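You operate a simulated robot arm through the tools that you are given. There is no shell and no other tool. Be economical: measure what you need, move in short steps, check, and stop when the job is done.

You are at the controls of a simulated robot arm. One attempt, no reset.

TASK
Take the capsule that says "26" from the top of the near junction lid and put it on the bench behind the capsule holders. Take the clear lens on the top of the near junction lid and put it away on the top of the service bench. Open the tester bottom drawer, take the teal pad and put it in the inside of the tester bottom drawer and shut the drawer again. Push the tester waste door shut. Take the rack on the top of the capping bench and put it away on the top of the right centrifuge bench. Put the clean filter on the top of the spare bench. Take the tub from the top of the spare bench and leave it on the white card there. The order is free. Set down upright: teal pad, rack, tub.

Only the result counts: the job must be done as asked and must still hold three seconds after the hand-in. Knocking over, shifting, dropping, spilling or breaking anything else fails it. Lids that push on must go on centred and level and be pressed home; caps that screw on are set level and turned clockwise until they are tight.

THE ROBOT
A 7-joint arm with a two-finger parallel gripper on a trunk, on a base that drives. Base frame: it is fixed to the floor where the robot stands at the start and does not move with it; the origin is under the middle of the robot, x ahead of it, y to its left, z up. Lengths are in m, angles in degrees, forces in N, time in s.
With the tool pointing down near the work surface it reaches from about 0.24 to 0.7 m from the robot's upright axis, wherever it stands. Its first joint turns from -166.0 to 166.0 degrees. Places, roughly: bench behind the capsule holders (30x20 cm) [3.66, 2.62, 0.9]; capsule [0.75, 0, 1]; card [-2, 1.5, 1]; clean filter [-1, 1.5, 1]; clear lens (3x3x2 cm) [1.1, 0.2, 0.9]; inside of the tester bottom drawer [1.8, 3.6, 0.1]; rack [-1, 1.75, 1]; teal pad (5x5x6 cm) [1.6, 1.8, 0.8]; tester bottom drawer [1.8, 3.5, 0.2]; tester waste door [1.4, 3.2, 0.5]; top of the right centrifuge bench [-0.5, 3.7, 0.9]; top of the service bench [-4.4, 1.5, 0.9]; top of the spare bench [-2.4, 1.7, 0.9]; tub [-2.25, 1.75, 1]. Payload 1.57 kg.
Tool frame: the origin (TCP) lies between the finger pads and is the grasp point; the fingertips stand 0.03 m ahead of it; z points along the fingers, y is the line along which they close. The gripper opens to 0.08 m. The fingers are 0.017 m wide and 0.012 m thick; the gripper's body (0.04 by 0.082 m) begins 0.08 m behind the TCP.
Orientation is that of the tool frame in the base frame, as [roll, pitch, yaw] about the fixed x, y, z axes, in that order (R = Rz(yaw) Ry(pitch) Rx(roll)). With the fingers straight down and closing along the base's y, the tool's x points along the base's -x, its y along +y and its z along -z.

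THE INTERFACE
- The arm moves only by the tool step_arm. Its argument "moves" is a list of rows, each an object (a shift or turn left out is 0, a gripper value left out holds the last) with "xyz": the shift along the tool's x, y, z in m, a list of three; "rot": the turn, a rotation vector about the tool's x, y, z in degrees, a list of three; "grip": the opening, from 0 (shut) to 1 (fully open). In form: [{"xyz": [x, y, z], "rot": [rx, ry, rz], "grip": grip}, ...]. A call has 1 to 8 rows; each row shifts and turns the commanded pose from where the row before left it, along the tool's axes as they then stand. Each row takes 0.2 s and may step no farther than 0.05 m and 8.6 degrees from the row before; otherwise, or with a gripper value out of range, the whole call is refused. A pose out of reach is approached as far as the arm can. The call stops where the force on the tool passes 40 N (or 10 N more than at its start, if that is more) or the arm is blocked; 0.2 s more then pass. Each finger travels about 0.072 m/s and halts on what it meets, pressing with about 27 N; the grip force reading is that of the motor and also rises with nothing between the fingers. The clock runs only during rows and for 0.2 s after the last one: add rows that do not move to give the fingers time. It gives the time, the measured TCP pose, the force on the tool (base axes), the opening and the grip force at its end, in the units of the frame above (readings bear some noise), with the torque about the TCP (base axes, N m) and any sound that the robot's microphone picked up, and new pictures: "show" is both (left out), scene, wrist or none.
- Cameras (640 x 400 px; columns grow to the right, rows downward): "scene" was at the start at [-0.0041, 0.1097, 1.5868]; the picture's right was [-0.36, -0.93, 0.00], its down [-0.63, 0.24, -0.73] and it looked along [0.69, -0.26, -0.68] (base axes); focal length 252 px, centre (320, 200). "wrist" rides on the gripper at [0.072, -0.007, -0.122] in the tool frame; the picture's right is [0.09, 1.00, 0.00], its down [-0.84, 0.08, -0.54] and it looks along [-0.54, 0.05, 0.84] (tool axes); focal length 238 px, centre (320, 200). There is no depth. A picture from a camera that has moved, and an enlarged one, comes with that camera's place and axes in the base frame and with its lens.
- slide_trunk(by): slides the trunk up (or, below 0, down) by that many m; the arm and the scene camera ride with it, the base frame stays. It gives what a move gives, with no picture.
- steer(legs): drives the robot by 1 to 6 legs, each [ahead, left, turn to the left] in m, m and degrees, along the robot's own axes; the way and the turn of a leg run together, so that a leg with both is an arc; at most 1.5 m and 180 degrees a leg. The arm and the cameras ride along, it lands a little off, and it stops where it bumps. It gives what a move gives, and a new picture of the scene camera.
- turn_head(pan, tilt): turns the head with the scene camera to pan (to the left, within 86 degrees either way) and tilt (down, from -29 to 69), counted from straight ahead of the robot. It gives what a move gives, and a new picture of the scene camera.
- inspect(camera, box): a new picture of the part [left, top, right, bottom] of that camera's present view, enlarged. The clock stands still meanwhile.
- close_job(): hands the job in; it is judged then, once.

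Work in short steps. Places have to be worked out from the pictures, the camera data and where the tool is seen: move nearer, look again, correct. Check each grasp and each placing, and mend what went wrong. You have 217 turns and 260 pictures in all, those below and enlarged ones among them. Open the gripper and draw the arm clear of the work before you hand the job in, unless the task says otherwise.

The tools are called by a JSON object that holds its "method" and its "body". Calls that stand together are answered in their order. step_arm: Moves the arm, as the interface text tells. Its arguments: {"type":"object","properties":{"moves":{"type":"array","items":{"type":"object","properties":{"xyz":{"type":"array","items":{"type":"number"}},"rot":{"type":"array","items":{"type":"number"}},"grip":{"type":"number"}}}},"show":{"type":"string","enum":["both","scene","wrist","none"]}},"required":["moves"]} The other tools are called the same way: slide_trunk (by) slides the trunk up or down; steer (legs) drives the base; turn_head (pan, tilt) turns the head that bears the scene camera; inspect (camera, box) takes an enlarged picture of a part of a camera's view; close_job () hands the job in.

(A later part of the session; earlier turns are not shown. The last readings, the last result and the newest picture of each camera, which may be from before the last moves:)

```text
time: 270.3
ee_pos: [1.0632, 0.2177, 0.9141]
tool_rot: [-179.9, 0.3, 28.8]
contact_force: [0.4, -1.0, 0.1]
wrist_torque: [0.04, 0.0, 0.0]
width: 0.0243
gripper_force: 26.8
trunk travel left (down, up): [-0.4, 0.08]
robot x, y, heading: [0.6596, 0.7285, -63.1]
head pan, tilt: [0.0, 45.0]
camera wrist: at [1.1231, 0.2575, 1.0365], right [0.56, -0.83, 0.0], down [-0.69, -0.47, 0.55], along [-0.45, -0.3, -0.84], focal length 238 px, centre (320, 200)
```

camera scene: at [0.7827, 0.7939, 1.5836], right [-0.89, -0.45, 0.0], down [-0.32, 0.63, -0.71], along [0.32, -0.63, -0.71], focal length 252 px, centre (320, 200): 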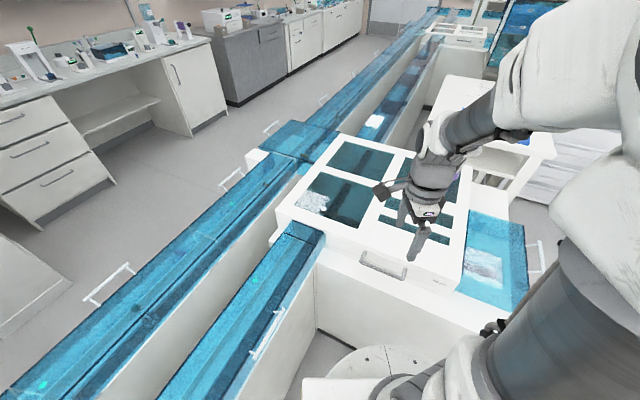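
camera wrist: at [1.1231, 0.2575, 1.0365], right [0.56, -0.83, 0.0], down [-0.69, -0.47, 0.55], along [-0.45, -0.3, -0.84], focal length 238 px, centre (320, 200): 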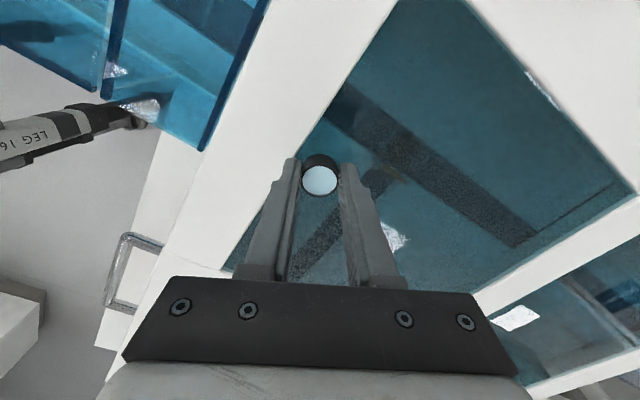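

Gripped at 0.024 m. Lift and retract.

{"method": "step_arm", "body": {"moves": [{"xyz": [0, 0, -0.03]}, {"xyz": [0, 0, -0.05]}, {"xyz": [0, 0, -0.05]}, {"xyz": [0, 0, -0.05]}, {"xyz": [0, 0, -0.05]}, {"xyz": [0, -0.05, -0.0]}, {"xyz": [0, -0.05, 0]}, {"xyz": [0, -0.05, 0]}], "show": "wrist"}}

```text
time: 272.1
ee_pos: [0.991, 0.3491, 1.1456]
tool_rot: [-180.0, 0.2, 28.8]
contact_force: [0.2, 0.3, -0.2]
wrist_torque: [-0.01, 0.02, -0.01]
width: 0.024
gripper_force: 27.2
trunk travel left (down, up): [-0.4, 0.08]
robot x, y, heading: [0.6615, 0.732, -63.5]
head pan, tilt: [0.0, 45.0]
camera wrist: at [1.0513, 0.3887, 1.2685], right [0.56, -0.83, 0.0], down [-0.69, -0.47, 0.55], along [-0.45, -0.3, -0.84], focal length 238 px, centre (320, 200)
```

wrist: 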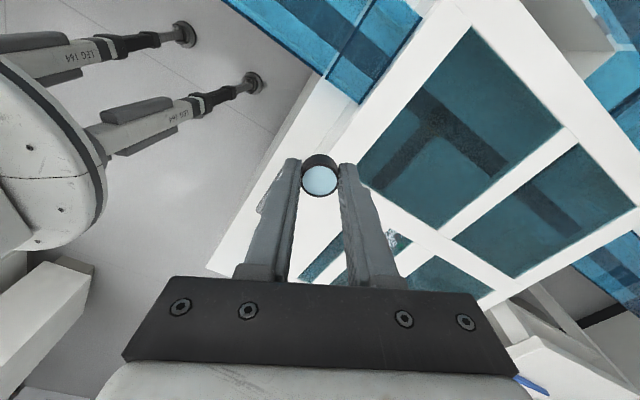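

Lens is held. Drive west along y ≈ 0.45, south of the island benches, toward the service bench.

{"method": "steer", "body": {"legs": [[-0.4, 0, 0], [0, 0, -116.5], [0, 0.62, 0], [1.5, 0, 0], [1.5, 0, 0], [0.6, 0, 0]]}}

{"method": "turn_head", "body": {"pan": -40, "tilt": 35}}

```text
time: 284.9
ee_pos: [-0.0122, 0.5609, 1.1446]
tool_rot: [-179.7, 0.2, -87.2]
contact_force: [0.7, -0.3, 0.4]
wrist_torque: [0.03, 0.08, 0.0]
width: 0.0238
gripper_force: 26.7
trunk travel left (down, up): [-0.4, 0.08]
robot x, y, heading: [0.4769, 0.6889, -179.4]
head pan, tilt: [0.0, 45.0]
stopped in leg 3: the robot was blocked; the commanded pose is now the measured one
camera scene: at [0.4773, 0.5493, 1.5835], right [0.0, 1.0, 0.0], down [0.71, 0.0, -0.71], along [-0.71, 0.0, -0.71], focal length 252 px, centre (320, 200)
```

scene: 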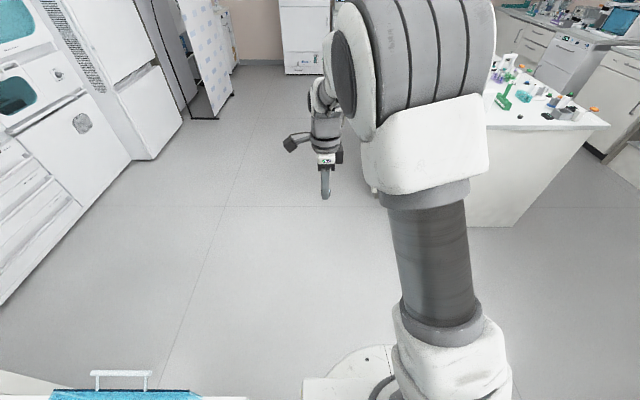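

```text
time: 286.0
ee_pos: [-0.0111, 0.5614, 1.1453]
tool_rot: [-179.8, 0.2, -87.2]
contact_force: [0.2, -0.3, 0.2]
wrist_torque: [0.02, 0.0, 0.01]
width: 0.0237
gripper_force: 27.2
trunk travel left (down, up): [-0.4, 0.08]
robot x, y, heading: [0.4803, 0.6887, -179.7]
head pan, tilt: [-40.0, 35.0]
camera scene: at [0.4909, 0.6062, 1.5983], right [0.64, 0.77, 0.0], down [0.44, -0.37, -0.82], along [-0.63, 0.52, -0.57], focal length 252 px, centre (320, 200)
```

scene: 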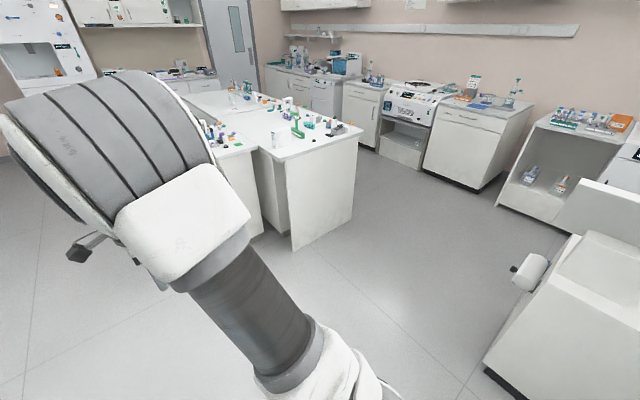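

Blocked by the junction side; go west first, then shift south and continue.

{"method": "steer", "body": {"legs": [[0.6, 0, 0], [0, 0.25, 0], [1.5, 0, 0], [1.5, 0, 0], [0.45, 0, 0], [0, -0.5, 0]]}}

{"method": "turn_head", "body": {"pan": -40, "tilt": 40}}

```text
time: 318.3
ee_pos: [-4.04, 0.8157, 1.144]
tool_rot: [-179.8, 0.2, -88.1]
contact_force: [-0.3, -0.2, -0.4]
wrist_torque: [0.02, 0.01, 0.01]
width: 0.024
gripper_force: 26.8
trunk travel left (down, up): [-0.4, 0.08]
robot x, y, heading: [-3.5465, 0.9422, 179.6]
head pan, tilt: [-40.0, 35.0]
camera scene: at [-3.5357, 0.8539, 1.5984], right [0.65, 0.76, 0.0], down [0.44, -0.37, -0.82], along [-0.62, 0.53, -0.57], focal length 252 px, centre (320, 200)
```

scene: 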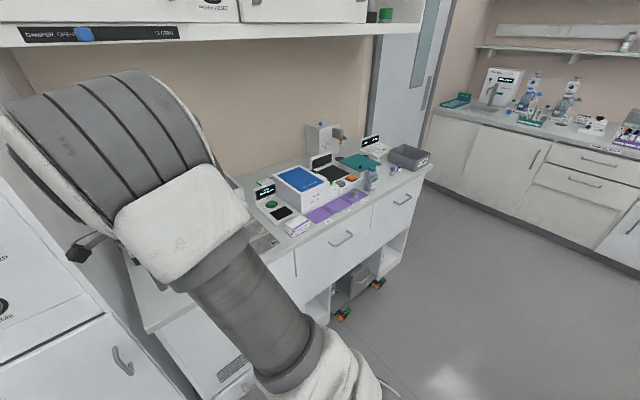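

```text
time: 319.0
ee_pos: [-4.0399, 0.8149, 1.1438]
tool_rot: [-179.9, 0.2, -88.0]
contact_force: [0.4, -0.1, -1.3]
wrist_torque: [0.02, -0.03, 0.01]
width: 0.0239
gripper_force: 26.9
trunk travel left (down, up): [-0.4, 0.08]
robot x, y, heading: [-3.5415, 0.9385, 179.5]
head pan, tilt: [-40.0, 40.0]
camera scene: at [-3.5334, 0.8518, 1.5908], right [0.65, 0.76, 0.0], down [0.49, -0.42, -0.77], along [-0.58, 0.5, -0.64], focal length 252 px, centre (320, 200)
```

scene: 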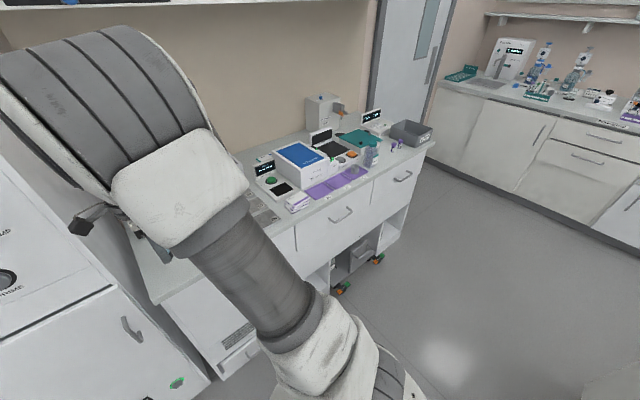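

A cluttered bench; I move up in front of it to see free spots.

{"method": "steer", "body": {"legs": [[0, -0.5, 0]]}}

{"method": "turn_head", "body": {"pan": 20, "tilt": 42}}

{"method": "inspect", "body": {"camera": "wrist", "box": [0, 0, 640, 400]}}

```text
time: 323.2
ee_pos: [-4.0345, 1.3152, 1.1448]
tool_rot: [-179.8, 0.2, -88.1]
contact_force: [0.2, 0.0, 0.3]
wrist_torque: [-0.02, -0.03, 0.01]
width: 0.024
gripper_force: 27.1
trunk travel left (down, up): [-0.4, 0.08]
robot x, y, heading: [-3.5404, 1.4356, 179.5]
head pan, tilt: [-40.0, 40.0]
camera scene: at [-3.5288, 1.3516, 1.5908], right [0.65, 0.76, 0.0], down [0.49, -0.42, -0.77], along [-0.58, 0.5, -0.64], focal length 252 px, centre (320, 200)
```

scene: 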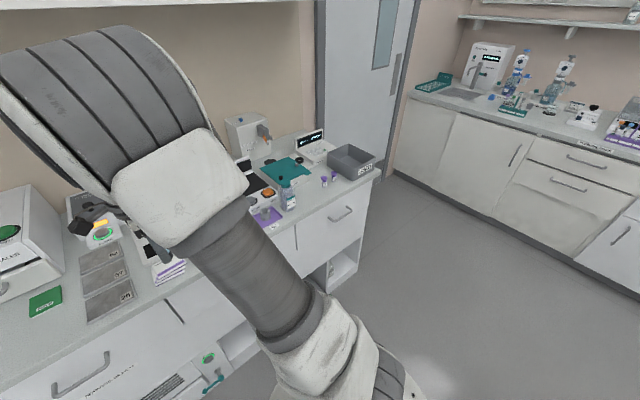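

```text
time: 324.6
ee_pos: [-4.0345, 1.3151, 1.1451]
tool_rot: [-179.8, 0.2, -88.1]
contact_force: [0.1, 0.3, 0.2]
wrist_torque: [-0.06, -0.02, 0.0]
width: 0.024
gripper_force: 27.4
trunk travel left (down, up): [-0.4, 0.08]
robot x, y, heading: [-3.5425, 1.4398, 179.5]
head pan, tilt: [20.0, 42.0]
camera scene: at [-3.5431, 1.2685, 1.5879], right [-0.33, 0.94, 0.0], down [0.63, 0.22, -0.74], along [-0.7, -0.25, -0.67], focal length 252 px, centre (320, 200)
```

scene: 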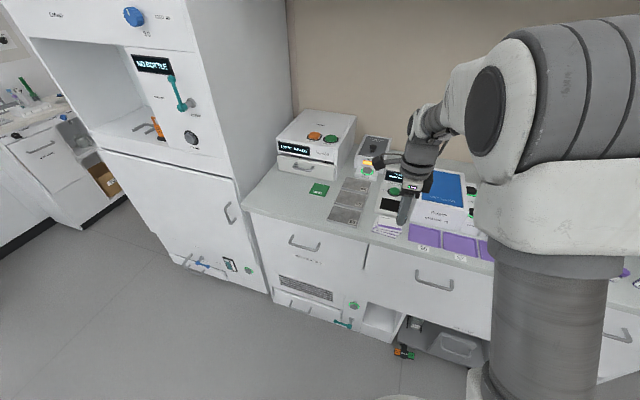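

```text
1.00 times, centred on (320, 200) of wrist (not enlarged: the box is as wide or as high as the picture)
camera zoom: at [-4.026, 1.2426, 1.2679], right [-0.99, -0.12, 0.0], down [-0.11, 0.83, 0.54], along [-0.07, 0.54, -0.84], focal length 238 px, centre (320, 200)
```

zoom: 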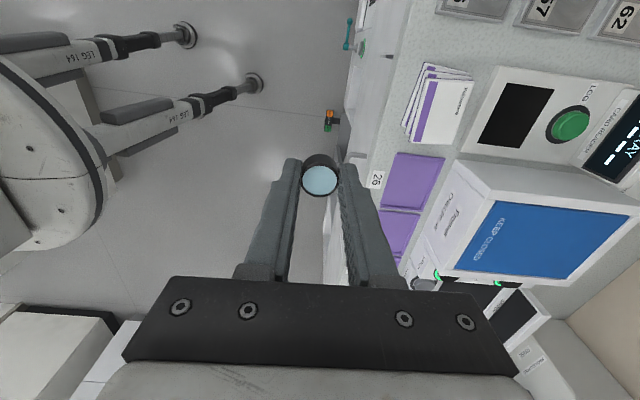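

Free spot at the left front of the bench near (-4.25, 0.85). Drive there.

{"method": "steer", "body": {"legs": [[0, 0.46, 0], [0.1, 0, 0]]}}

{"method": "inspect", "body": {"camera": "wrist", "box": [0, 0, 640, 400]}}

```text
time: 329.4
ee_pos: [-4.138, 0.8584, 1.1448]
tool_rot: [-179.8, 0.2, -87.9]
contact_force: [-0.7, 0.1, -1.0]
wrist_torque: [0.0, 0.01, -0.05]
width: 0.0239
gripper_force: 26.6
trunk travel left (down, up): [-0.4, 0.08]
robot x, y, heading: [-3.6451, 0.9817, 179.8]
head pan, tilt: [20.0, 42.0]
camera scene: at [-3.6464, 0.8122, 1.5878], right [-0.34, 0.94, 0.0], down [0.63, 0.22, -0.74], along [-0.7, -0.25, -0.67], focal length 252 px, centre (320, 200)
```

scene: 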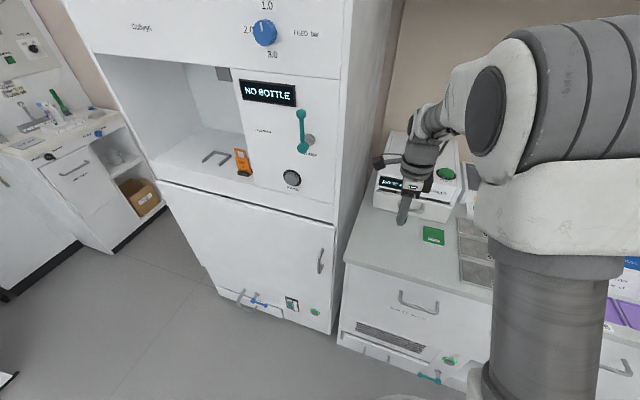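

```text
1.00 times, centred on (320, 200) of wrist (not enlarged: the box is as wide or as high as the picture)
camera zoom: at [-4.1291, 0.7849, 1.2678], right [-0.99, -0.13, 0.0], down [-0.11, 0.83, 0.54], along [-0.07, 0.54, -0.84], focal length 238 px, centre (320, 200)
```

zoom: 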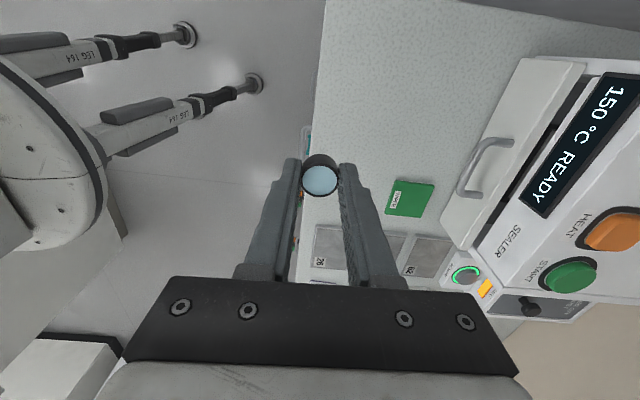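

Move forward 9 cm over the free area, then lower to contact.

{"method": "step_arm", "body": {"moves": [{"xyz": [0, 0.044, 0]}, {"xyz": [0, 0.044, 0]}, {"xyz": [0, 0, 0.05]}, {"xyz": [0, 0, 0.05]}, {"xyz": [0, 0, 0.05]}, {"xyz": [0, 0, 0.03]}, {}], "show": "wrist"}}

```text
time: 331.0
ee_pos: [-4.2257, 0.8548, 0.9634]
tool_rot: [-179.9, 0.2, -87.9]
contact_force: [-0.2, 0.3, -0.8]
wrist_torque: [-0.01, 0.0, -0.02]
width: 0.024
gripper_force: 27.0
trunk travel left (down, up): [-0.4, 0.08]
robot x, y, heading: [-3.6424, 0.9817, 179.8]
head pan, tilt: [20.0, 42.0]
camera wrist: at [-4.216, 0.7822, 1.0869], right [-0.99, -0.13, 0.0], down [-0.11, 0.83, 0.54], along [-0.07, 0.54, -0.84], focal length 238 px, centre (320, 200)
```

wrist: 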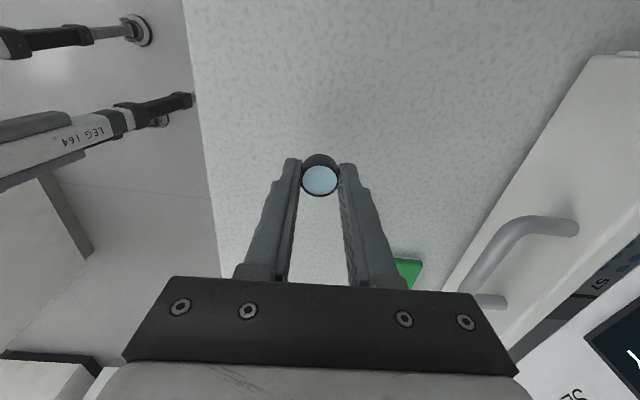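

Clear. Lower slowly to contact.

{"method": "step_arm", "body": {"moves": [{"xyz": [0, 0, 0.012]}, {"xyz": [0, 0, 0.008]}, {"xyz": [0, 0, 0.005]}, {"xyz": [0, 0, 0.005]}, {"xyz": [0, 0, 0.004]}, {"xyz": [0, 0, 0.004]}, {}], "show": "wrist"}}

```text
time: 332.6
ee_pos: [-4.2269, 0.8554, 0.9303]
tool_rot: [179.7, 0.2, -87.9]
contact_force: [5.8, 0.0, 33.7]
wrist_torque: [-0.04, -0.53, 0.04]
width: 0.0239
gripper_force: 27.5
trunk travel left (down, up): [-0.4, 0.08]
robot x, y, heading: [-3.644, 0.9812, 179.9]
head pan, tilt: [20.0, 42.0]
camera wrist: at [-4.2155, 0.7827, 1.0534], right [-0.99, -0.13, 0.0], down [-0.11, 0.83, 0.54], along [-0.07, 0.54, -0.84], focal length 238 px, centre (320, 200)
```

wrist: 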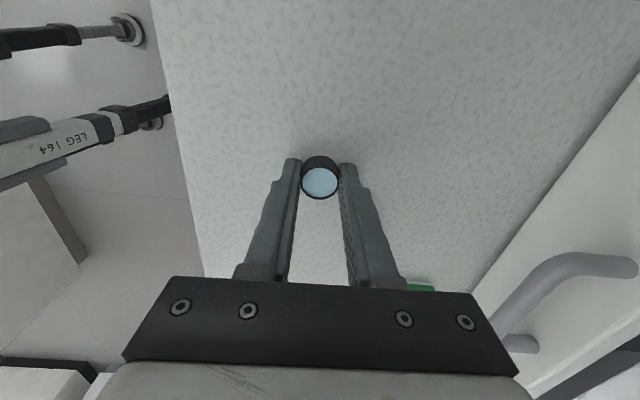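

Contact at ~34 N. Ease slightly, release and rise.

{"method": "step_arm", "body": {"moves": [{"xyz": [0, 0, -0.002]}, {"grip": 0.5}, {"grip": 0.6}, {"xyz": [0, 0, -0.03]}, {"xyz": [0, 0, -0.05]}, {"xyz": [0, 0, -0.05]}, {"xyz": [0, 0, -0.05]}, {"xyz": [0, 0, -0.04], "grip": 1}], "show": "wrist"}}

```text
time: 334.4
ee_pos: [-4.2257, 0.8554, 1.149]
tool_rot: [-179.8, 0.1, -88.0]
contact_force: [0.7, -0.7, -1.0]
wrist_torque: [-0.02, 0.01, -0.04]
width: 0.0803
gripper_force: 0.0
trunk travel left (down, up): [-0.4, 0.08]
robot x, y, heading: [-3.6456, 0.9831, 179.8]
head pan, tilt: [20.0, 42.0]
camera wrist: at [-4.2173, 0.7823, 1.2719], right [-0.99, -0.13, 0.0], down [-0.11, 0.83, 0.54], along [-0.07, 0.54, -0.84], focal length 238 px, centre (320, 200)
```

wrist: 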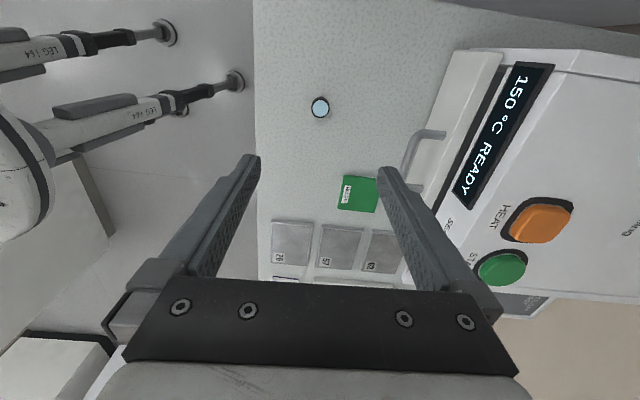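

Lens is placed. Retract and drive to the south of the spare bench, facing north.

{"method": "step_arm", "body": {"moves": [{"xyz": [0, -0.05, -0.02]}, {"xyz": [0, -0.045, -0.02]}, {"xyz": [0, -0.045, 0]}, {"xyz": [0, -0.045, 0]}, {"xyz": [0, -0.045, 0]}], "show": "none"}}

{"method": "steer", "body": {"legs": [[-0.5, 0.4, 0], [0, 0, -90], [0, -0.85, 0]]}}

{"method": "turn_head", "body": {"pan": 12, "tilt": 35}}

```text
refused: row 1 steps farther than a row can; nothing moved
```

```text
time: 349.7
ee_pos: [-2.4243, 1.1594, 1.1483]
tool_rot: [-179.8, 0.2, -177.8]
contact_force: [-0.2, 0.6, 0.2]
wrist_torque: [0.01, 0.01, -0.02]
width: 0.0798
gripper_force: 0.0
trunk travel left (down, up): [-0.4, 0.08]
robot x, y, heading: [-2.2965, 0.5768, 89.7]
head pan, tilt: [20.0, 42.0]
camera scene: at [-2.4662, 0.5757, 1.5879], right [0.94, 0.34, 0.0], down [0.23, -0.63, -0.74], along [-0.25, 0.7, -0.67], focal length 252 px, centre (320, 200)
```

scene: 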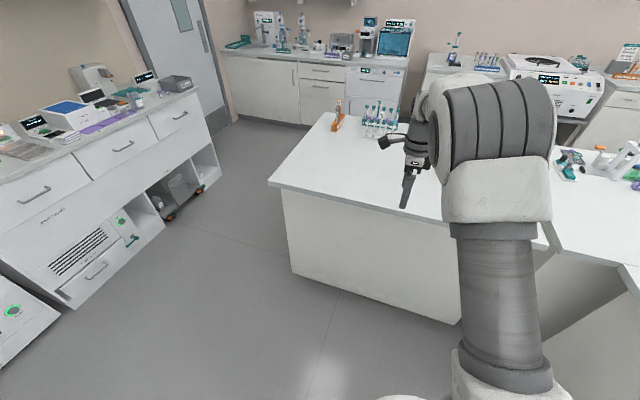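

```text
time: 350.4
ee_pos: [-2.4237, 1.1586, 1.1486]
tool_rot: [-179.8, 0.3, -177.8]
contact_force: [0.3, 0.6, 0.1]
wrist_torque: [0.01, 0.0, 0.0]
width: 0.08
gripper_force: 0.1
trunk travel left (down, up): [-0.4, 0.08]
robot x, y, heading: [-2.2969, 0.5782, 89.9]
head pan, tilt: [12.0, 35.0]
camera scene: at [-2.4559, 0.5832, 1.5983], right [0.98, 0.2, 0.0], down [0.12, -0.56, -0.82], along [-0.17, 0.8, -0.57], focal length 252 px, centre (320, 200)
```

scene: 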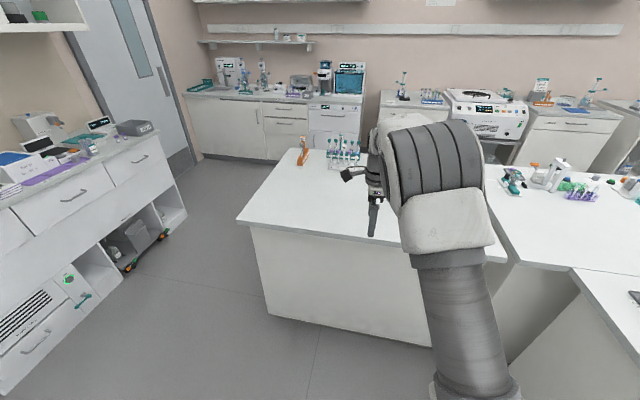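

Arm wasn't retracted but nothing was touched. Look to the right past the arm.

{"method": "turn_head", "body": {"pan": -35, "tilt": 35}}

{"method": "inspect", "body": {"camera": "wrist", "box": [0, 0, 640, 400]}}

```text
time: 351.5
ee_pos: [-2.4239, 1.1588, 1.1482]
tool_rot: [-179.9, 0.2, -177.8]
contact_force: [-0.9, 0.1, 0.9]
wrist_torque: [0.01, -0.01, 0.01]
width: 0.0802
gripper_force: 0.1
trunk travel left (down, up): [-0.4, 0.08]
robot x, y, heading: [-2.2936, 0.5741, 90.0]
head pan, tilt: [-35.0, 35.0]
camera scene: at [-2.3872, 0.569, 1.5984], right [0.82, -0.58, 0.0], down [-0.33, -0.47, -0.82], along [0.47, 0.67, -0.57], focal length 252 px, centre (320, 200)
```

scene: 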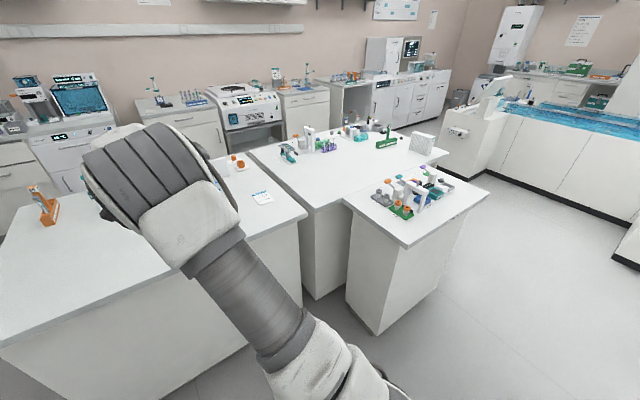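

```text
1.00 times, centred on (320, 200) of wrist (not enlarged: the box is as wide or as high as the picture)
camera zoom: at [-2.4961, 1.1491, 1.2715], right [-0.13, 0.99, 0.0], down [0.83, 0.11, 0.54], along [0.54, 0.07, -0.84], focal length 238 px, centre (320, 200)
```

zoom: 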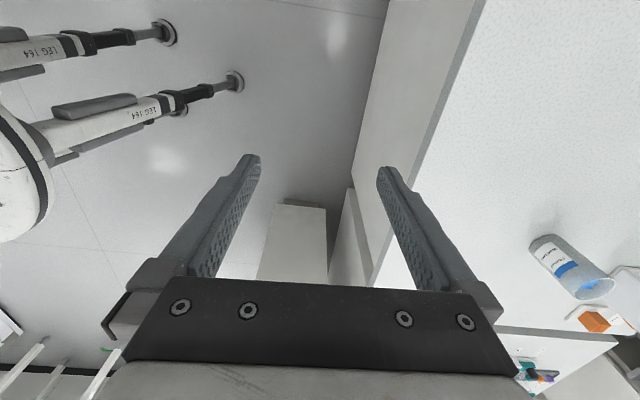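

Zoom on both bench tops.

{"method": "inspect", "body": {"camera": "scene", "box": [200, 120, 330, 220]}}

{"method": "inspect", "body": {"camera": "scene", "box": [265, 95, 465, 220]}}

```text
4.00 times, centred on (265, 170) of scene
camera zoom: at [-2.3872, 0.569, 1.5984], right [0.82, -0.58, 0.0], down [-0.33, -0.47, -0.82], along [0.47, 0.67, -0.57], focal length 1006 px, centre (540, 320)
```

zoom: 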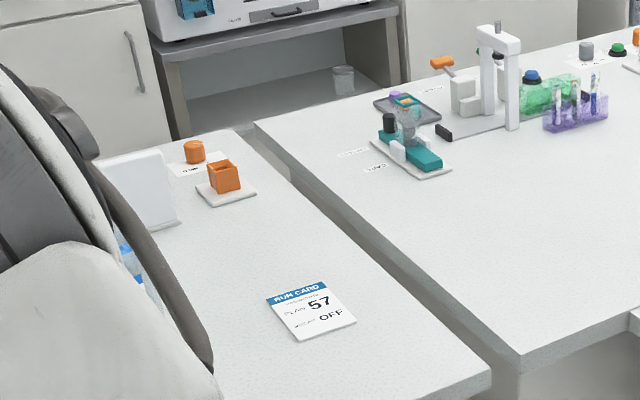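

```text
3.20 times, centred on (365, 158) of scene
camera zoom: at [-2.3872, 0.569, 1.5984], right [0.82, -0.58, 0.0], down [-0.33, -0.47, -0.82], along [0.47, 0.67, -0.57], focal length 805 px, centre (176, 336)
```

zoom: 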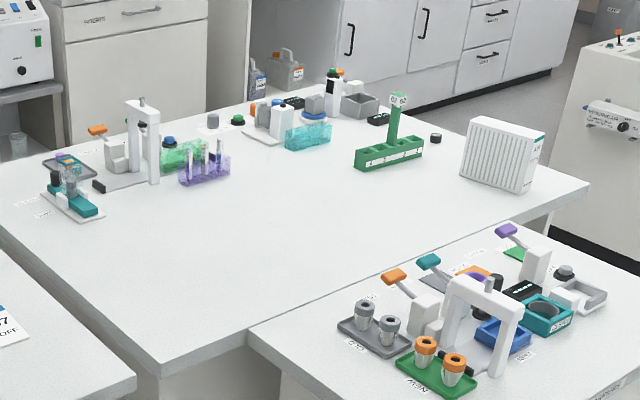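

Run card at about (-2.03, 1.57), tub at about (-2.22, 1.70); filter (-0.95, 1.47) and green rack (-0.98, 1.72) on the capping bench. Retract a bit and drive to the bench edge.

{"method": "step_arm", "body": {"moves": [{"xyz": [0, -0.05, 0]}, {"xyz": [0, -0.05, 0]}, {"xyz": [0, -0.05, 0]}, {"xyz": [0, 0, -0.05]}], "show": "none"}}

{"method": "steer", "body": {"legs": [[0.42, -0.17, 0]]}}

{"method": "turn_head", "body": {"pan": 25, "tilt": 45}}

{"method": "inspect", "body": {"camera": "wrist", "box": [0, 0, 640, 400]}}

```text
time: 352.5
ee_pos: [-2.4203, 1.0087, 1.199]
tool_rot: [-179.8, 0.2, -177.7]
contact_force: [-0.4, 0.2, -1.3]
wrist_torque: [0.02, 0.02, -0.02]
width: 0.0801
gripper_force: 0.0
trunk travel left (down, up): [-0.4, 0.08]
robot x, y, heading: [-2.2964, 0.5755, 89.5]
head pan, tilt: [-35.0, 35.0]
```

```text
time: 355.8
ee_pos: [-2.2453, 1.4329, 1.1995]
tool_rot: [-179.7, 0.2, -177.8]
contact_force: [-0.3, 0.0, -0.9]
wrist_torque: [0.02, 0.01, 0.04]
width: 0.0798
gripper_force: 0.1
trunk travel left (down, up): [-0.4, 0.08]
robot x, y, heading: [-2.1255, 1.0015, 89.7]
head pan, tilt: [-35.0, 35.0]
camera scene: at [-2.2141, 0.993, 1.5984], right [0.82, -0.58, 0.0], down [-0.33, -0.47, -0.82], along [0.47, 0.67, -0.57], focal length 252 px, centre (320, 200)
```

scene: 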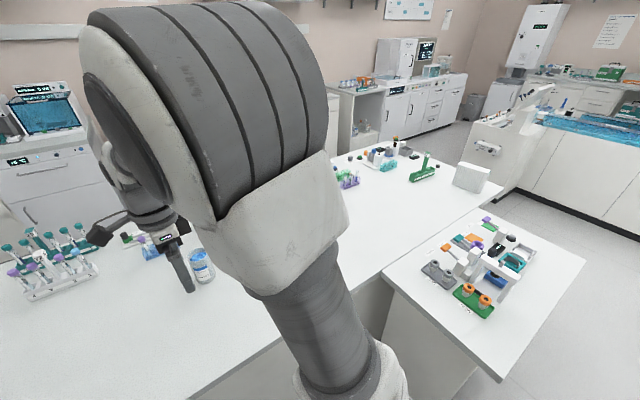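

```text
time: 357.1
ee_pos: [-2.2446, 1.4329, 1.1971]
tool_rot: [-179.8, 0.2, -177.8]
contact_force: [0.7, 0.6, 0.7]
wrist_torque: [0.0, 0.0, 0.01]
width: 0.0801
gripper_force: 0.1
trunk travel left (down, up): [-0.4, 0.08]
robot x, y, heading: [-2.1192, 1.002, 89.5]
head pan, tilt: [25.0, 45.0]
camera scene: at [-2.299, 0.9949, 1.5835], right [0.91, 0.42, 0.0], down [0.29, -0.64, -0.71], along [-0.29, 0.64, -0.71], focal length 252 px, centre (320, 200)
```

scene: 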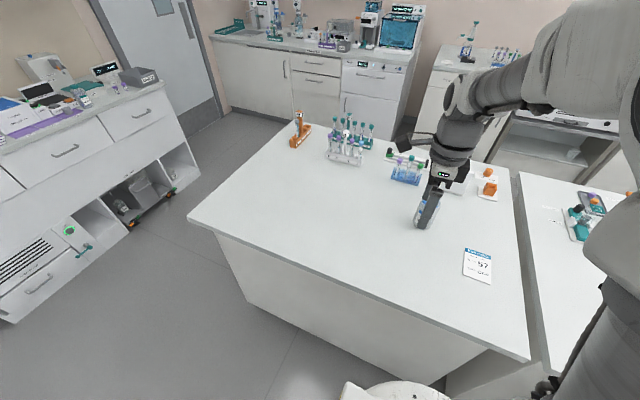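

```text
1.00 times, centred on (320, 200) of wrist (not enlarged: the box is as wide or as high as the picture)
camera zoom: at [-2.317, 1.4236, 1.3214], right [-0.13, 0.99, 0.0], down [0.83, 0.11, 0.54], along [0.54, 0.07, -0.84], focal length 238 px, centre (320, 200)
```

zoom: 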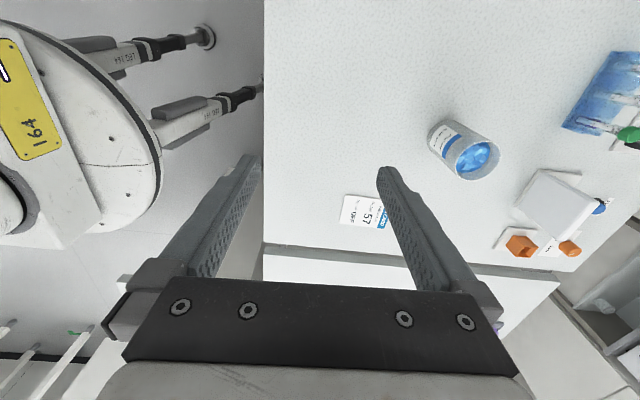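

Tub at about (-2.21, 1.66), ~10 cm tall; card centre about (-2.027, 1.555). Move over the tub.

{"method": "step_arm", "body": {"moves": [{"xyz": [-0.0087, 0.045, 0]}, {"xyz": [-0.0087, 0.045, 0]}, {"xyz": [-0.0087, 0.045, 0]}, {"xyz": [-0.0087, 0.045, 0]}, {"xyz": [-0.0087, 0.045, 0]}, {"xyz": [0, 0, 0.05]}, {"xyz": [0, 0, 0.03]}, {}], "show": "wrist"}}

```text
time: 358.9
ee_pos: [-2.2095, 1.66, 1.1172]
tool_rot: [-179.8, 0.2, -177.8]
contact_force: [-0.2, 0.7, 0.3]
wrist_torque: [0.0, -0.01, 0.01]
width: 0.08
gripper_force: 0.1
trunk travel left (down, up): [-0.4, 0.08]
robot x, y, heading: [-2.1207, 0.9998, 89.6]
head pan, tilt: [25.0, 45.0]
camera wrist: at [-2.2816, 1.6507, 1.2407], right [-0.13, 0.99, 0.0], down [0.83, 0.11, 0.54], along [0.54, 0.07, -0.84], focal length 238 px, centre (320, 200)
```

wrist: 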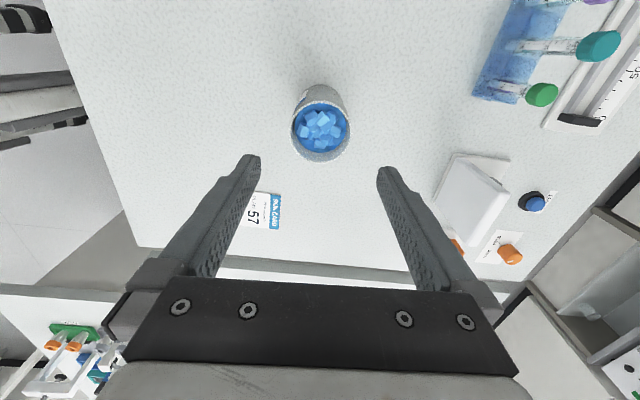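

Centred. Descend around the tub and close.

{"method": "step_arm", "body": {"moves": [{"xyz": [0, 0.001, 0.045]}, {"xyz": [0, 0, 0.045]}, {"xyz": [0, 0, 0.045]}, {"xyz": [0, 0, 0.033]}, {}, {"grip": 0.5}, {"grip": 0.5}, {"grip": 0.5}], "show": "wrist"}}

```text
time: 360.7
ee_pos: [-2.2096, 1.6599, 0.9507]
tool_rot: [-179.7, 0.2, -177.8]
contact_force: [-0.2, 0.1, -0.7]
wrist_torque: [0.03, 0.0, 0.01]
width: 0.0615
gripper_force: 27.6
trunk travel left (down, up): [-0.4, 0.08]
robot x, y, heading: [-2.1205, 0.9984, 89.9]
head pan, tilt: [25.0, 45.0]
camera wrist: at [-2.2807, 1.65, 1.0733], right [-0.13, 0.99, 0.0], down [0.83, 0.11, 0.54], along [0.54, 0.07, -0.84], focal length 238 px, centre (320, 200)
```

wrist: 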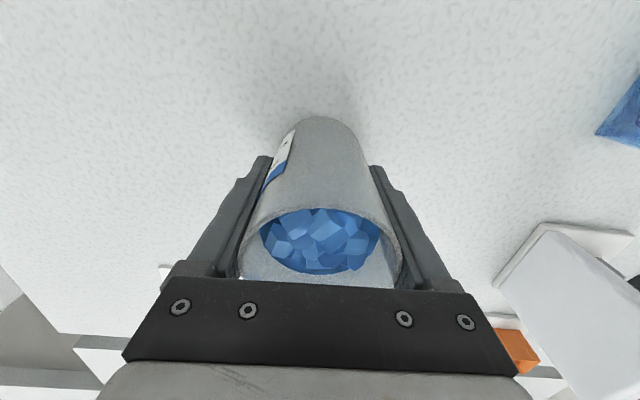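

Gripped. Lift 6 cm, carry over the card centre.

{"method": "step_arm", "body": {"moves": [{"xyz": [0, 0, -0.03]}, {"xyz": [0, 0, -0.04]}, {"xyz": [-0.036, -0.0224, 0]}, {"xyz": [-0.036, -0.0224, 0]}, {"xyz": [-0.036, -0.0224, 0]}, {"xyz": [-0.036, -0.0224, 0]}, {"xyz": [-0.035, -0.0224, 0]}, {}]}}

```text
time: 362.5
ee_pos: [-2.0254, 1.5548, 1.0198]
tool_rot: [-179.8, 0.2, -177.8]
contact_force: [0.5, 0.2, -1.3]
wrist_torque: [0.02, 0.02, 0.03]
width: 0.0615
gripper_force: 26.9
trunk travel left (down, up): [-0.4, 0.08]
robot x, y, heading: [-2.1213, 1.0017, 89.6]
head pan, tilt: [25.0, 45.0]
camera scene: at [-2.2989, 0.9949, 1.5836], right [0.91, 0.42, 0.0], down [0.3, -0.64, -0.71], along [-0.3, 0.64, -0.71], focal length 252 px, centre (320, 200)
camera wrist: at [-2.0972, 1.5455, 1.1435], right [-0.13, 0.99, 0.0], down [0.83, 0.11, 0.54], along [0.54, 0.07, -0.84], focal length 238 px, centre (320, 200)
```

scene: 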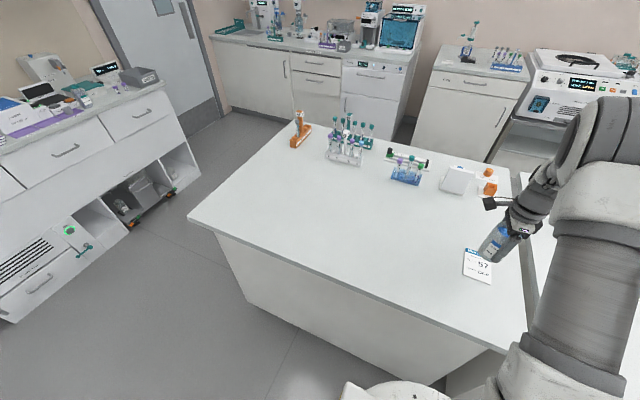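
wrist: 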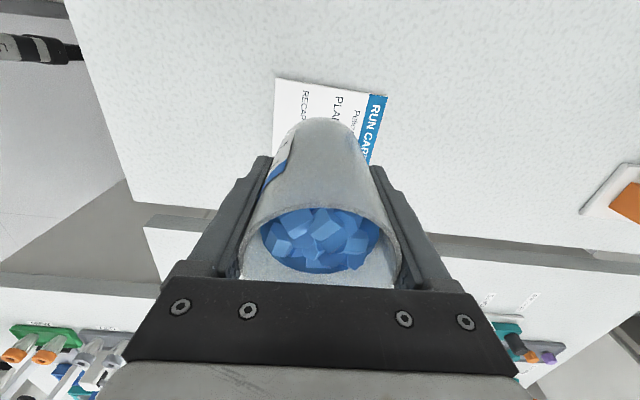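

Tub hovers over the card's centre. Lower onto it.

{"method": "step_arm", "body": {"moves": [{"xyz": [0, 0.004, 0.04]}, {"xyz": [0, 0, 0.018]}, {"xyz": [0, 0, 0.005]}, {"xyz": [0, 0, 0.003]}, {"xyz": [0, 0, 0.003]}, {}], "show": "wrist"}}

```text
time: 363.9
ee_pos: [-2.0249, 1.5596, 0.9538]
tool_rot: [179.9, 0.2, -177.8]
contact_force: [-1.6, -0.8, 12.7]
wrist_torque: [0.06, 0.01, 0.06]
width: 0.0611
gripper_force: 27.3
trunk travel left (down, up): [-0.4, 0.08]
robot x, y, heading: [-2.1242, 1.0001, 89.6]
head pan, tilt: [25.0, 45.0]
camera wrist: at [-2.0982, 1.5495, 1.0768], right [-0.13, 0.99, 0.0], down [0.83, 0.11, 0.55], along [0.54, 0.07, -0.84], focal length 238 px, centre (320, 200)
```

wrist: 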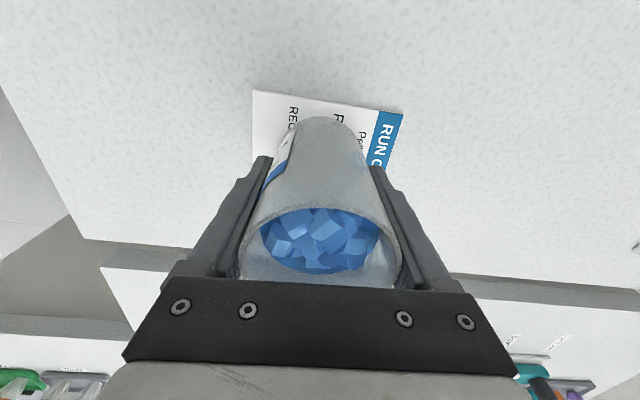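

Contact made on the card. Release and rise.

{"method": "step_arm", "body": {"moves": [{"grip": 0.9}, {"grip": 1}, {"grip": 1}, {"xyz": [0, 0, -0.03]}, {"xyz": [0, 0, -0.05]}, {"xyz": [0, 0, -0.05]}, {"xyz": [0, 0, -0.05]}, {"xyz": [0, 0, -0.05]}]}}

```text
time: 365.7
ee_pos: [-2.0274, 1.5594, 1.1811]
tool_rot: [-179.8, 0.2, -177.7]
contact_force: [0.0, 1.1, -0.2]
wrist_torque: [0.04, -0.02, 0.0]
width: 0.0803
gripper_force: 0.0
trunk travel left (down, up): [-0.4, 0.08]
robot x, y, heading: [-2.1222, 1.0021, 89.8]
head pan, tilt: [25.0, 45.0]
camera scene: at [-2.299, 0.9947, 1.5835], right [0.91, 0.42, 0.0], down [0.3, -0.64, -0.71], along [-0.3, 0.64, -0.71], focal length 252 px, centre (320, 200)
camera wrist: at [-2.0988, 1.55, 1.3044], right [-0.13, 0.99, 0.0], down [0.83, 0.11, 0.54], along [0.54, 0.07, -0.84], focal length 238 px, centre (320, 200)
```

scene: 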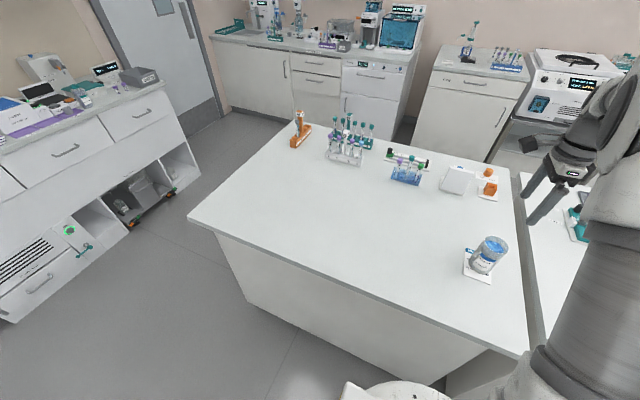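
wrist: 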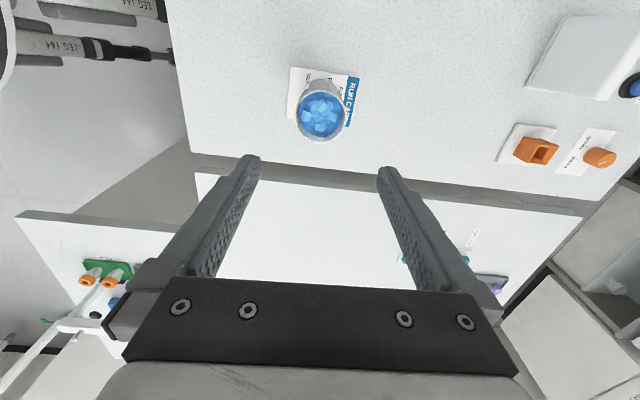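

Tub stands on the run card. Retract, then drive back and east toward the filter.

{"method": "step_arm", "body": {"moves": [{"xyz": [0, -0.05, 0]}, {"xyz": [0, -0.05, 0]}, {"xyz": [0, -0.05, 0]}, {"xyz": [0, -0.05, 0]}], "show": "none"}}

{"method": "steer", "body": {"legs": [[-0.55, 0, 0], [0, -1.5, 0], [0, -0.15, 0]]}}

{"method": "turn_head", "body": {"pan": 40, "tilt": 38}}

```text
time: 366.7
ee_pos: [-2.0212, 1.3599, 1.1826]
tool_rot: [-179.8, 0.3, -177.8]
contact_force: [0.0, 0.5, -0.6]
wrist_torque: [0.01, -0.01, -0.01]
width: 0.0799
gripper_force: 0.0
trunk travel left (down, up): [-0.4, 0.08]
robot x, y, heading: [-2.1234, 1.0016, 90.1]
head pan, tilt: [25.0, 45.0]
```

```text
time: 383.2
ee_pos: [-0.3694, 0.7972, 1.1831]
tool_rot: [-179.8, 0.2, -177.8]
contact_force: [-0.1, 0.2, -1.0]
wrist_torque: [0.02, -0.01, 0.01]
width: 0.0798
gripper_force: 0.1
trunk travel left (down, up): [-0.4, 0.08]
robot x, y, heading: [-0.4705, 0.4347, 89.4]
head pan, tilt: [25.0, 45.0]
camera scene: at [-0.6487, 0.4309, 1.5836], right [0.91, 0.42, 0.0], down [0.3, -0.64, -0.71], along [-0.3, 0.64, -0.71], focal length 252 px, centre (320, 200)
```

scene: 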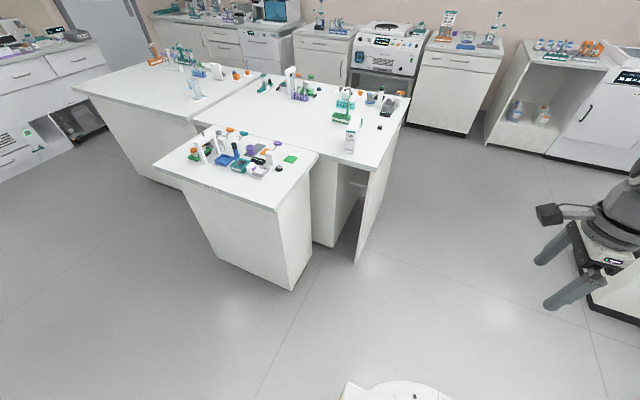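

```text
time: 383.9
ee_pos: [-0.3701, 0.7963, 1.1811]
tool_rot: [-179.8, 0.3, -177.9]
contact_force: [1.0, 0.1, 0.2]
wrist_torque: [0.04, -0.01, -0.01]
width: 0.0798
gripper_force: 0.0
trunk travel left (down, up): [-0.4, 0.08]
robot x, y, heading: [-0.4695, 0.4353, 89.7]
head pan, tilt: [40.0, 38.0]
camera scene: at [-0.67, 0.4234, 1.5938], right [0.77, 0.64, 0.0], down [0.39, -0.47, -0.79], along [-0.5, 0.61, -0.62], focal length 252 px, centre (320, 200)
```

scene: 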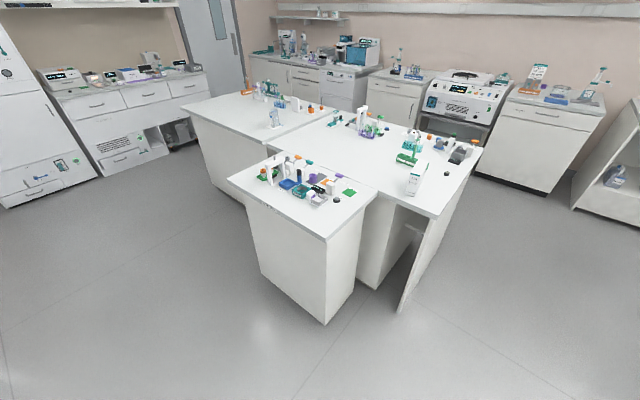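

Drive to the east end of the island, facing west.

{"method": "steer", "body": {"legs": [[0, 0, 90], [-0.2, 0, 0], [0, -1.1, 0]]}}

{"method": "turn_head", "body": {"pan": 25, "tilt": 38}}

{"method": "inspect", "body": {"camera": "scene", "box": [220, 120, 480, 280]}}

{"method": "inspect", "body": {"camera": "wrist", "box": [0, 0, 640, 400]}}

```text
time: 399.1
ee_pos: [-0.6201, 1.6398, 1.182]
tool_rot: [-179.8, 0.1, -88.0]
contact_force: [-0.4, -0.6, -0.2]
wrist_torque: [-0.02, 0.03, 0.0]
width: 0.0799
gripper_force: 0.0
trunk travel left (down, up): [-0.4, 0.08]
robot x, y, heading: [-0.2638, 1.5367, 179.3]
head pan, tilt: [40.0, 38.0]
camera scene: at [-0.25, 1.3394, 1.5938], right [-0.64, 0.77, 0.0], down [0.47, 0.39, -0.79], along [-0.61, -0.5, -0.62], focal length 252 px, centre (320, 200)
```

scene: 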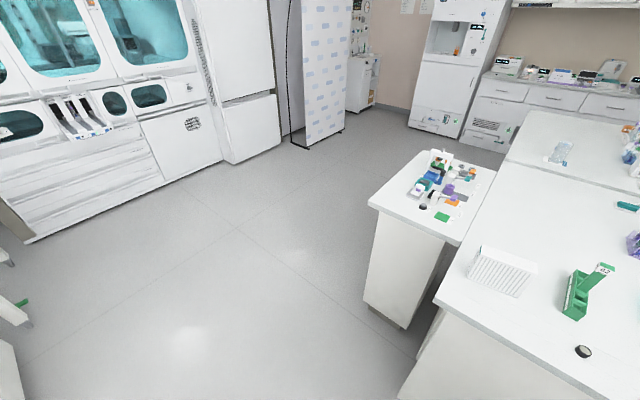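

```text
time: 399.9
ee_pos: [-0.6196, 1.6389, 1.1813]
tool_rot: [-179.8, 0.2, -88.0]
contact_force: [-0.5, 0.4, -0.4]
wrist_torque: [0.0, 0.01, 0.01]
width: 0.0799
gripper_force: 0.1
trunk travel left (down, up): [-0.4, 0.08]
robot x, y, heading: [-0.2648, 1.539, 179.4]
head pan, tilt: [25.0, 38.0]
camera scene: at [-0.262, 1.3584, 1.5938], right [-0.42, 0.91, 0.0], down [0.56, 0.26, -0.79], along [-0.72, -0.33, -0.62], focal length 252 px, centre (320, 200)
```

scene: 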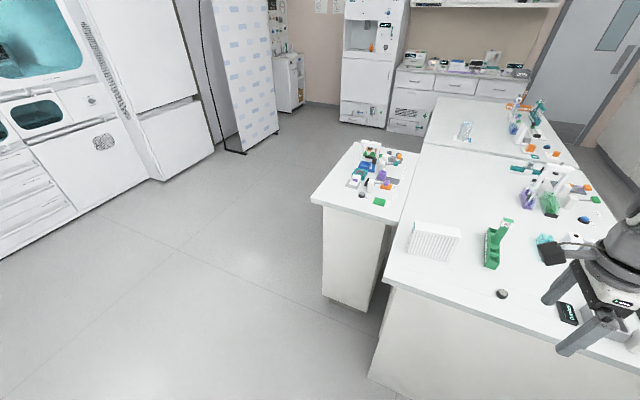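

```text
2.46 times, centred on (350, 200) of scene
camera zoom: at [-0.262, 1.3584, 1.5938], right [-0.42, 0.91, 0.0], down [0.56, 0.26, -0.79], along [-0.72, -0.33, -0.62], focal length 619 px, centre (246, 200)
```

zoom: 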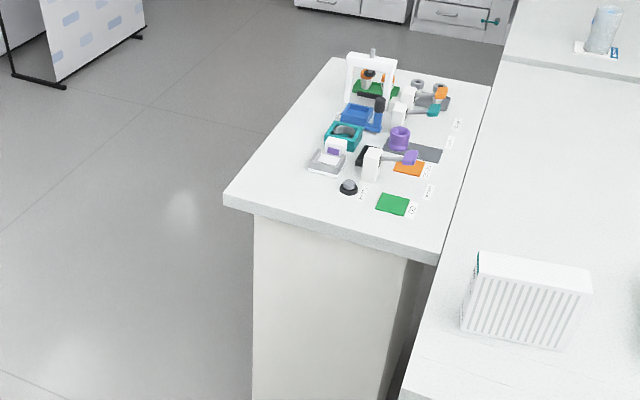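

```text
1.00 times, centred on (320, 200) of wrist (not enlarged: the box is as wide or as high as the picture)
camera zoom: at [-0.6105, 1.5662, 1.3053], right [-0.99, -0.13, 0.0], down [-0.11, 0.83, 0.54], along [-0.07, 0.54, -0.84], focal length 238 px, centre (320, 200)
```

zoom: 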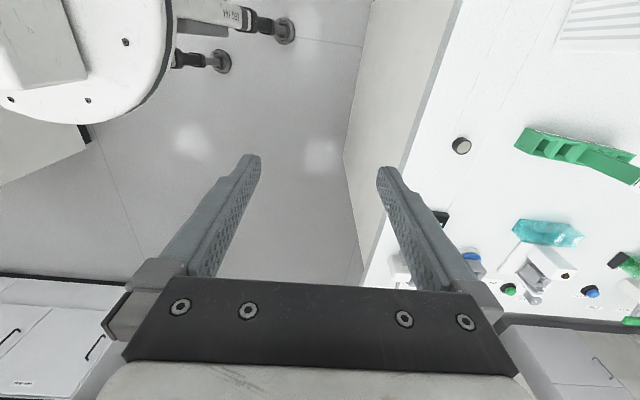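

Filter: ~14 cm along y, ~6 cm thick, centre about (-0.965, 1.46), top ≈0.99. Drive 0.12 closer and hover over it.

{"method": "steer", "body": {"legs": [[0.12, 0, 0]]}}

{"method": "step_arm", "body": {"moves": [{"xyz": [0.034, 0, 0]}, {"xyz": [0.034, 0.033, 0]}, {"xyz": [0.034, 0.033, 0]}, {"xyz": [0.034, 0.033, 0]}, {"xyz": [0.034, 0.033, 0]}, {"xyz": [0, 0.045, 0]}, {"xyz": [0, 0.045, 0]}, {}]}}

```text
time: 401.3
ee_pos: [-0.7402, 1.6396, 1.1809]
tool_rot: [-179.8, 0.3, -88.0]
contact_force: [-0.4, 0.2, -0.3]
wrist_torque: [-0.02, 0.0, -0.01]
width: 0.0799
gripper_force: 0.1
trunk travel left (down, up): [-0.4, 0.08]
robot x, y, heading: [-0.3811, 1.5382, 179.4]
head pan, tilt: [25.0, 38.0]
camera scene: at [-0.3826, 1.3594, 1.5938], right [-0.42, 0.91, 0.0], down [0.56, 0.26, -0.79], along [-0.72, -0.33, -0.62], focal length 252 px, centre (320, 200)
```

scene: 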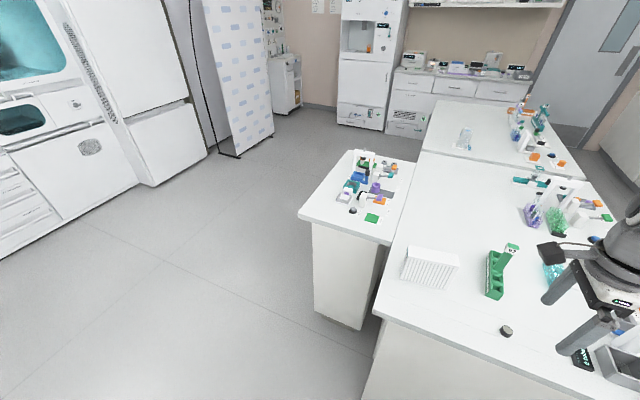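

```text
time: 403.1
ee_pos: [-0.9549, 1.4619, 1.1813]
tool_rot: [-179.9, 0.1, -87.9]
contact_force: [-0.2, -0.3, -0.2]
wrist_torque: [0.02, 0.0, 0.0]
width: 0.0799
gripper_force: 0.2
trunk travel left (down, up): [-0.4, 0.08]
robot x, y, heading: [-0.3779, 1.5375, 179.6]
head pan, tilt: [25.0, 38.0]
camera scene: at [-0.3825, 1.3593, 1.5938], right [-0.42, 0.91, 0.0], down [0.56, 0.26, -0.79], along [-0.72, -0.33, -0.62], focal length 252 px, centre (320, 200)
camera wrist: at [-0.9468, 1.3896, 1.3043], right [-0.99, -0.13, 0.0], down [-0.11, 0.83, 0.54], along [-0.07, 0.54, -0.84], focal length 238 px, centre (320, 200)
```

scene: 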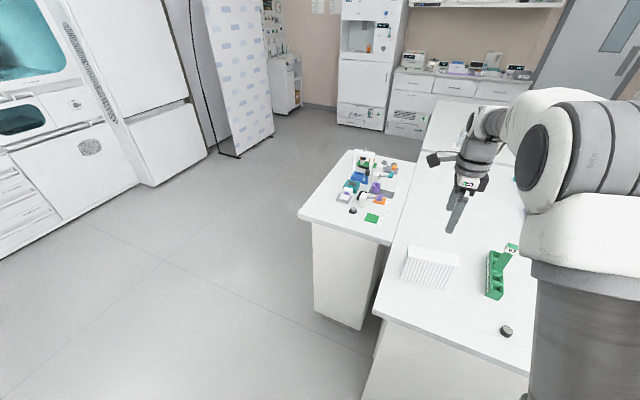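
wrist: 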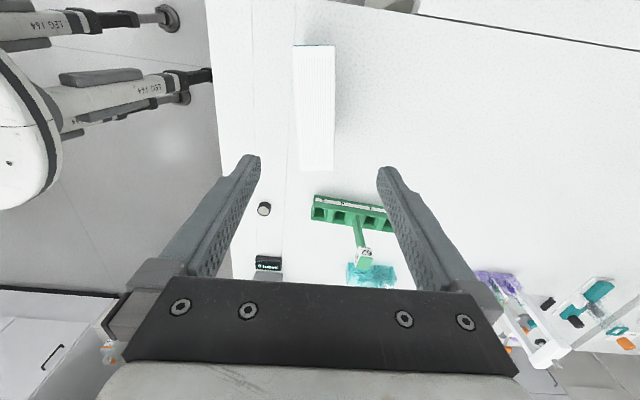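

Zoom to measure the filter's top face from above.

{"method": "inspect", "body": {"camera": "wrist", "box": [220, 20, 420, 200]}}

```text
2.22 times, centred on (320, 110) of wrist
camera zoom: at [-0.9468, 1.3896, 1.3043], right [-0.99, -0.13, 0.0], down [-0.11, 0.83, 0.54], along [-0.07, 0.54, -0.84], focal length 530 px, centre (320, 400)
```

zoom: 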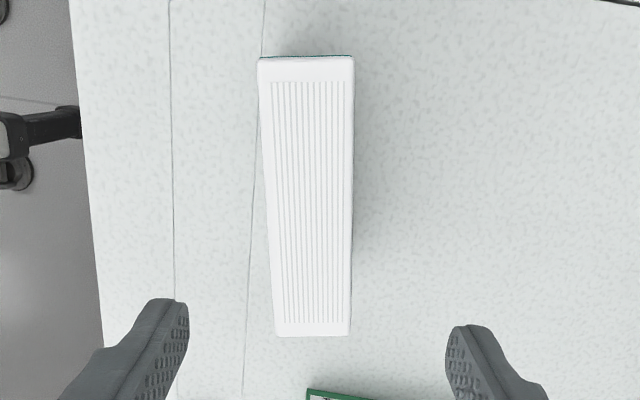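

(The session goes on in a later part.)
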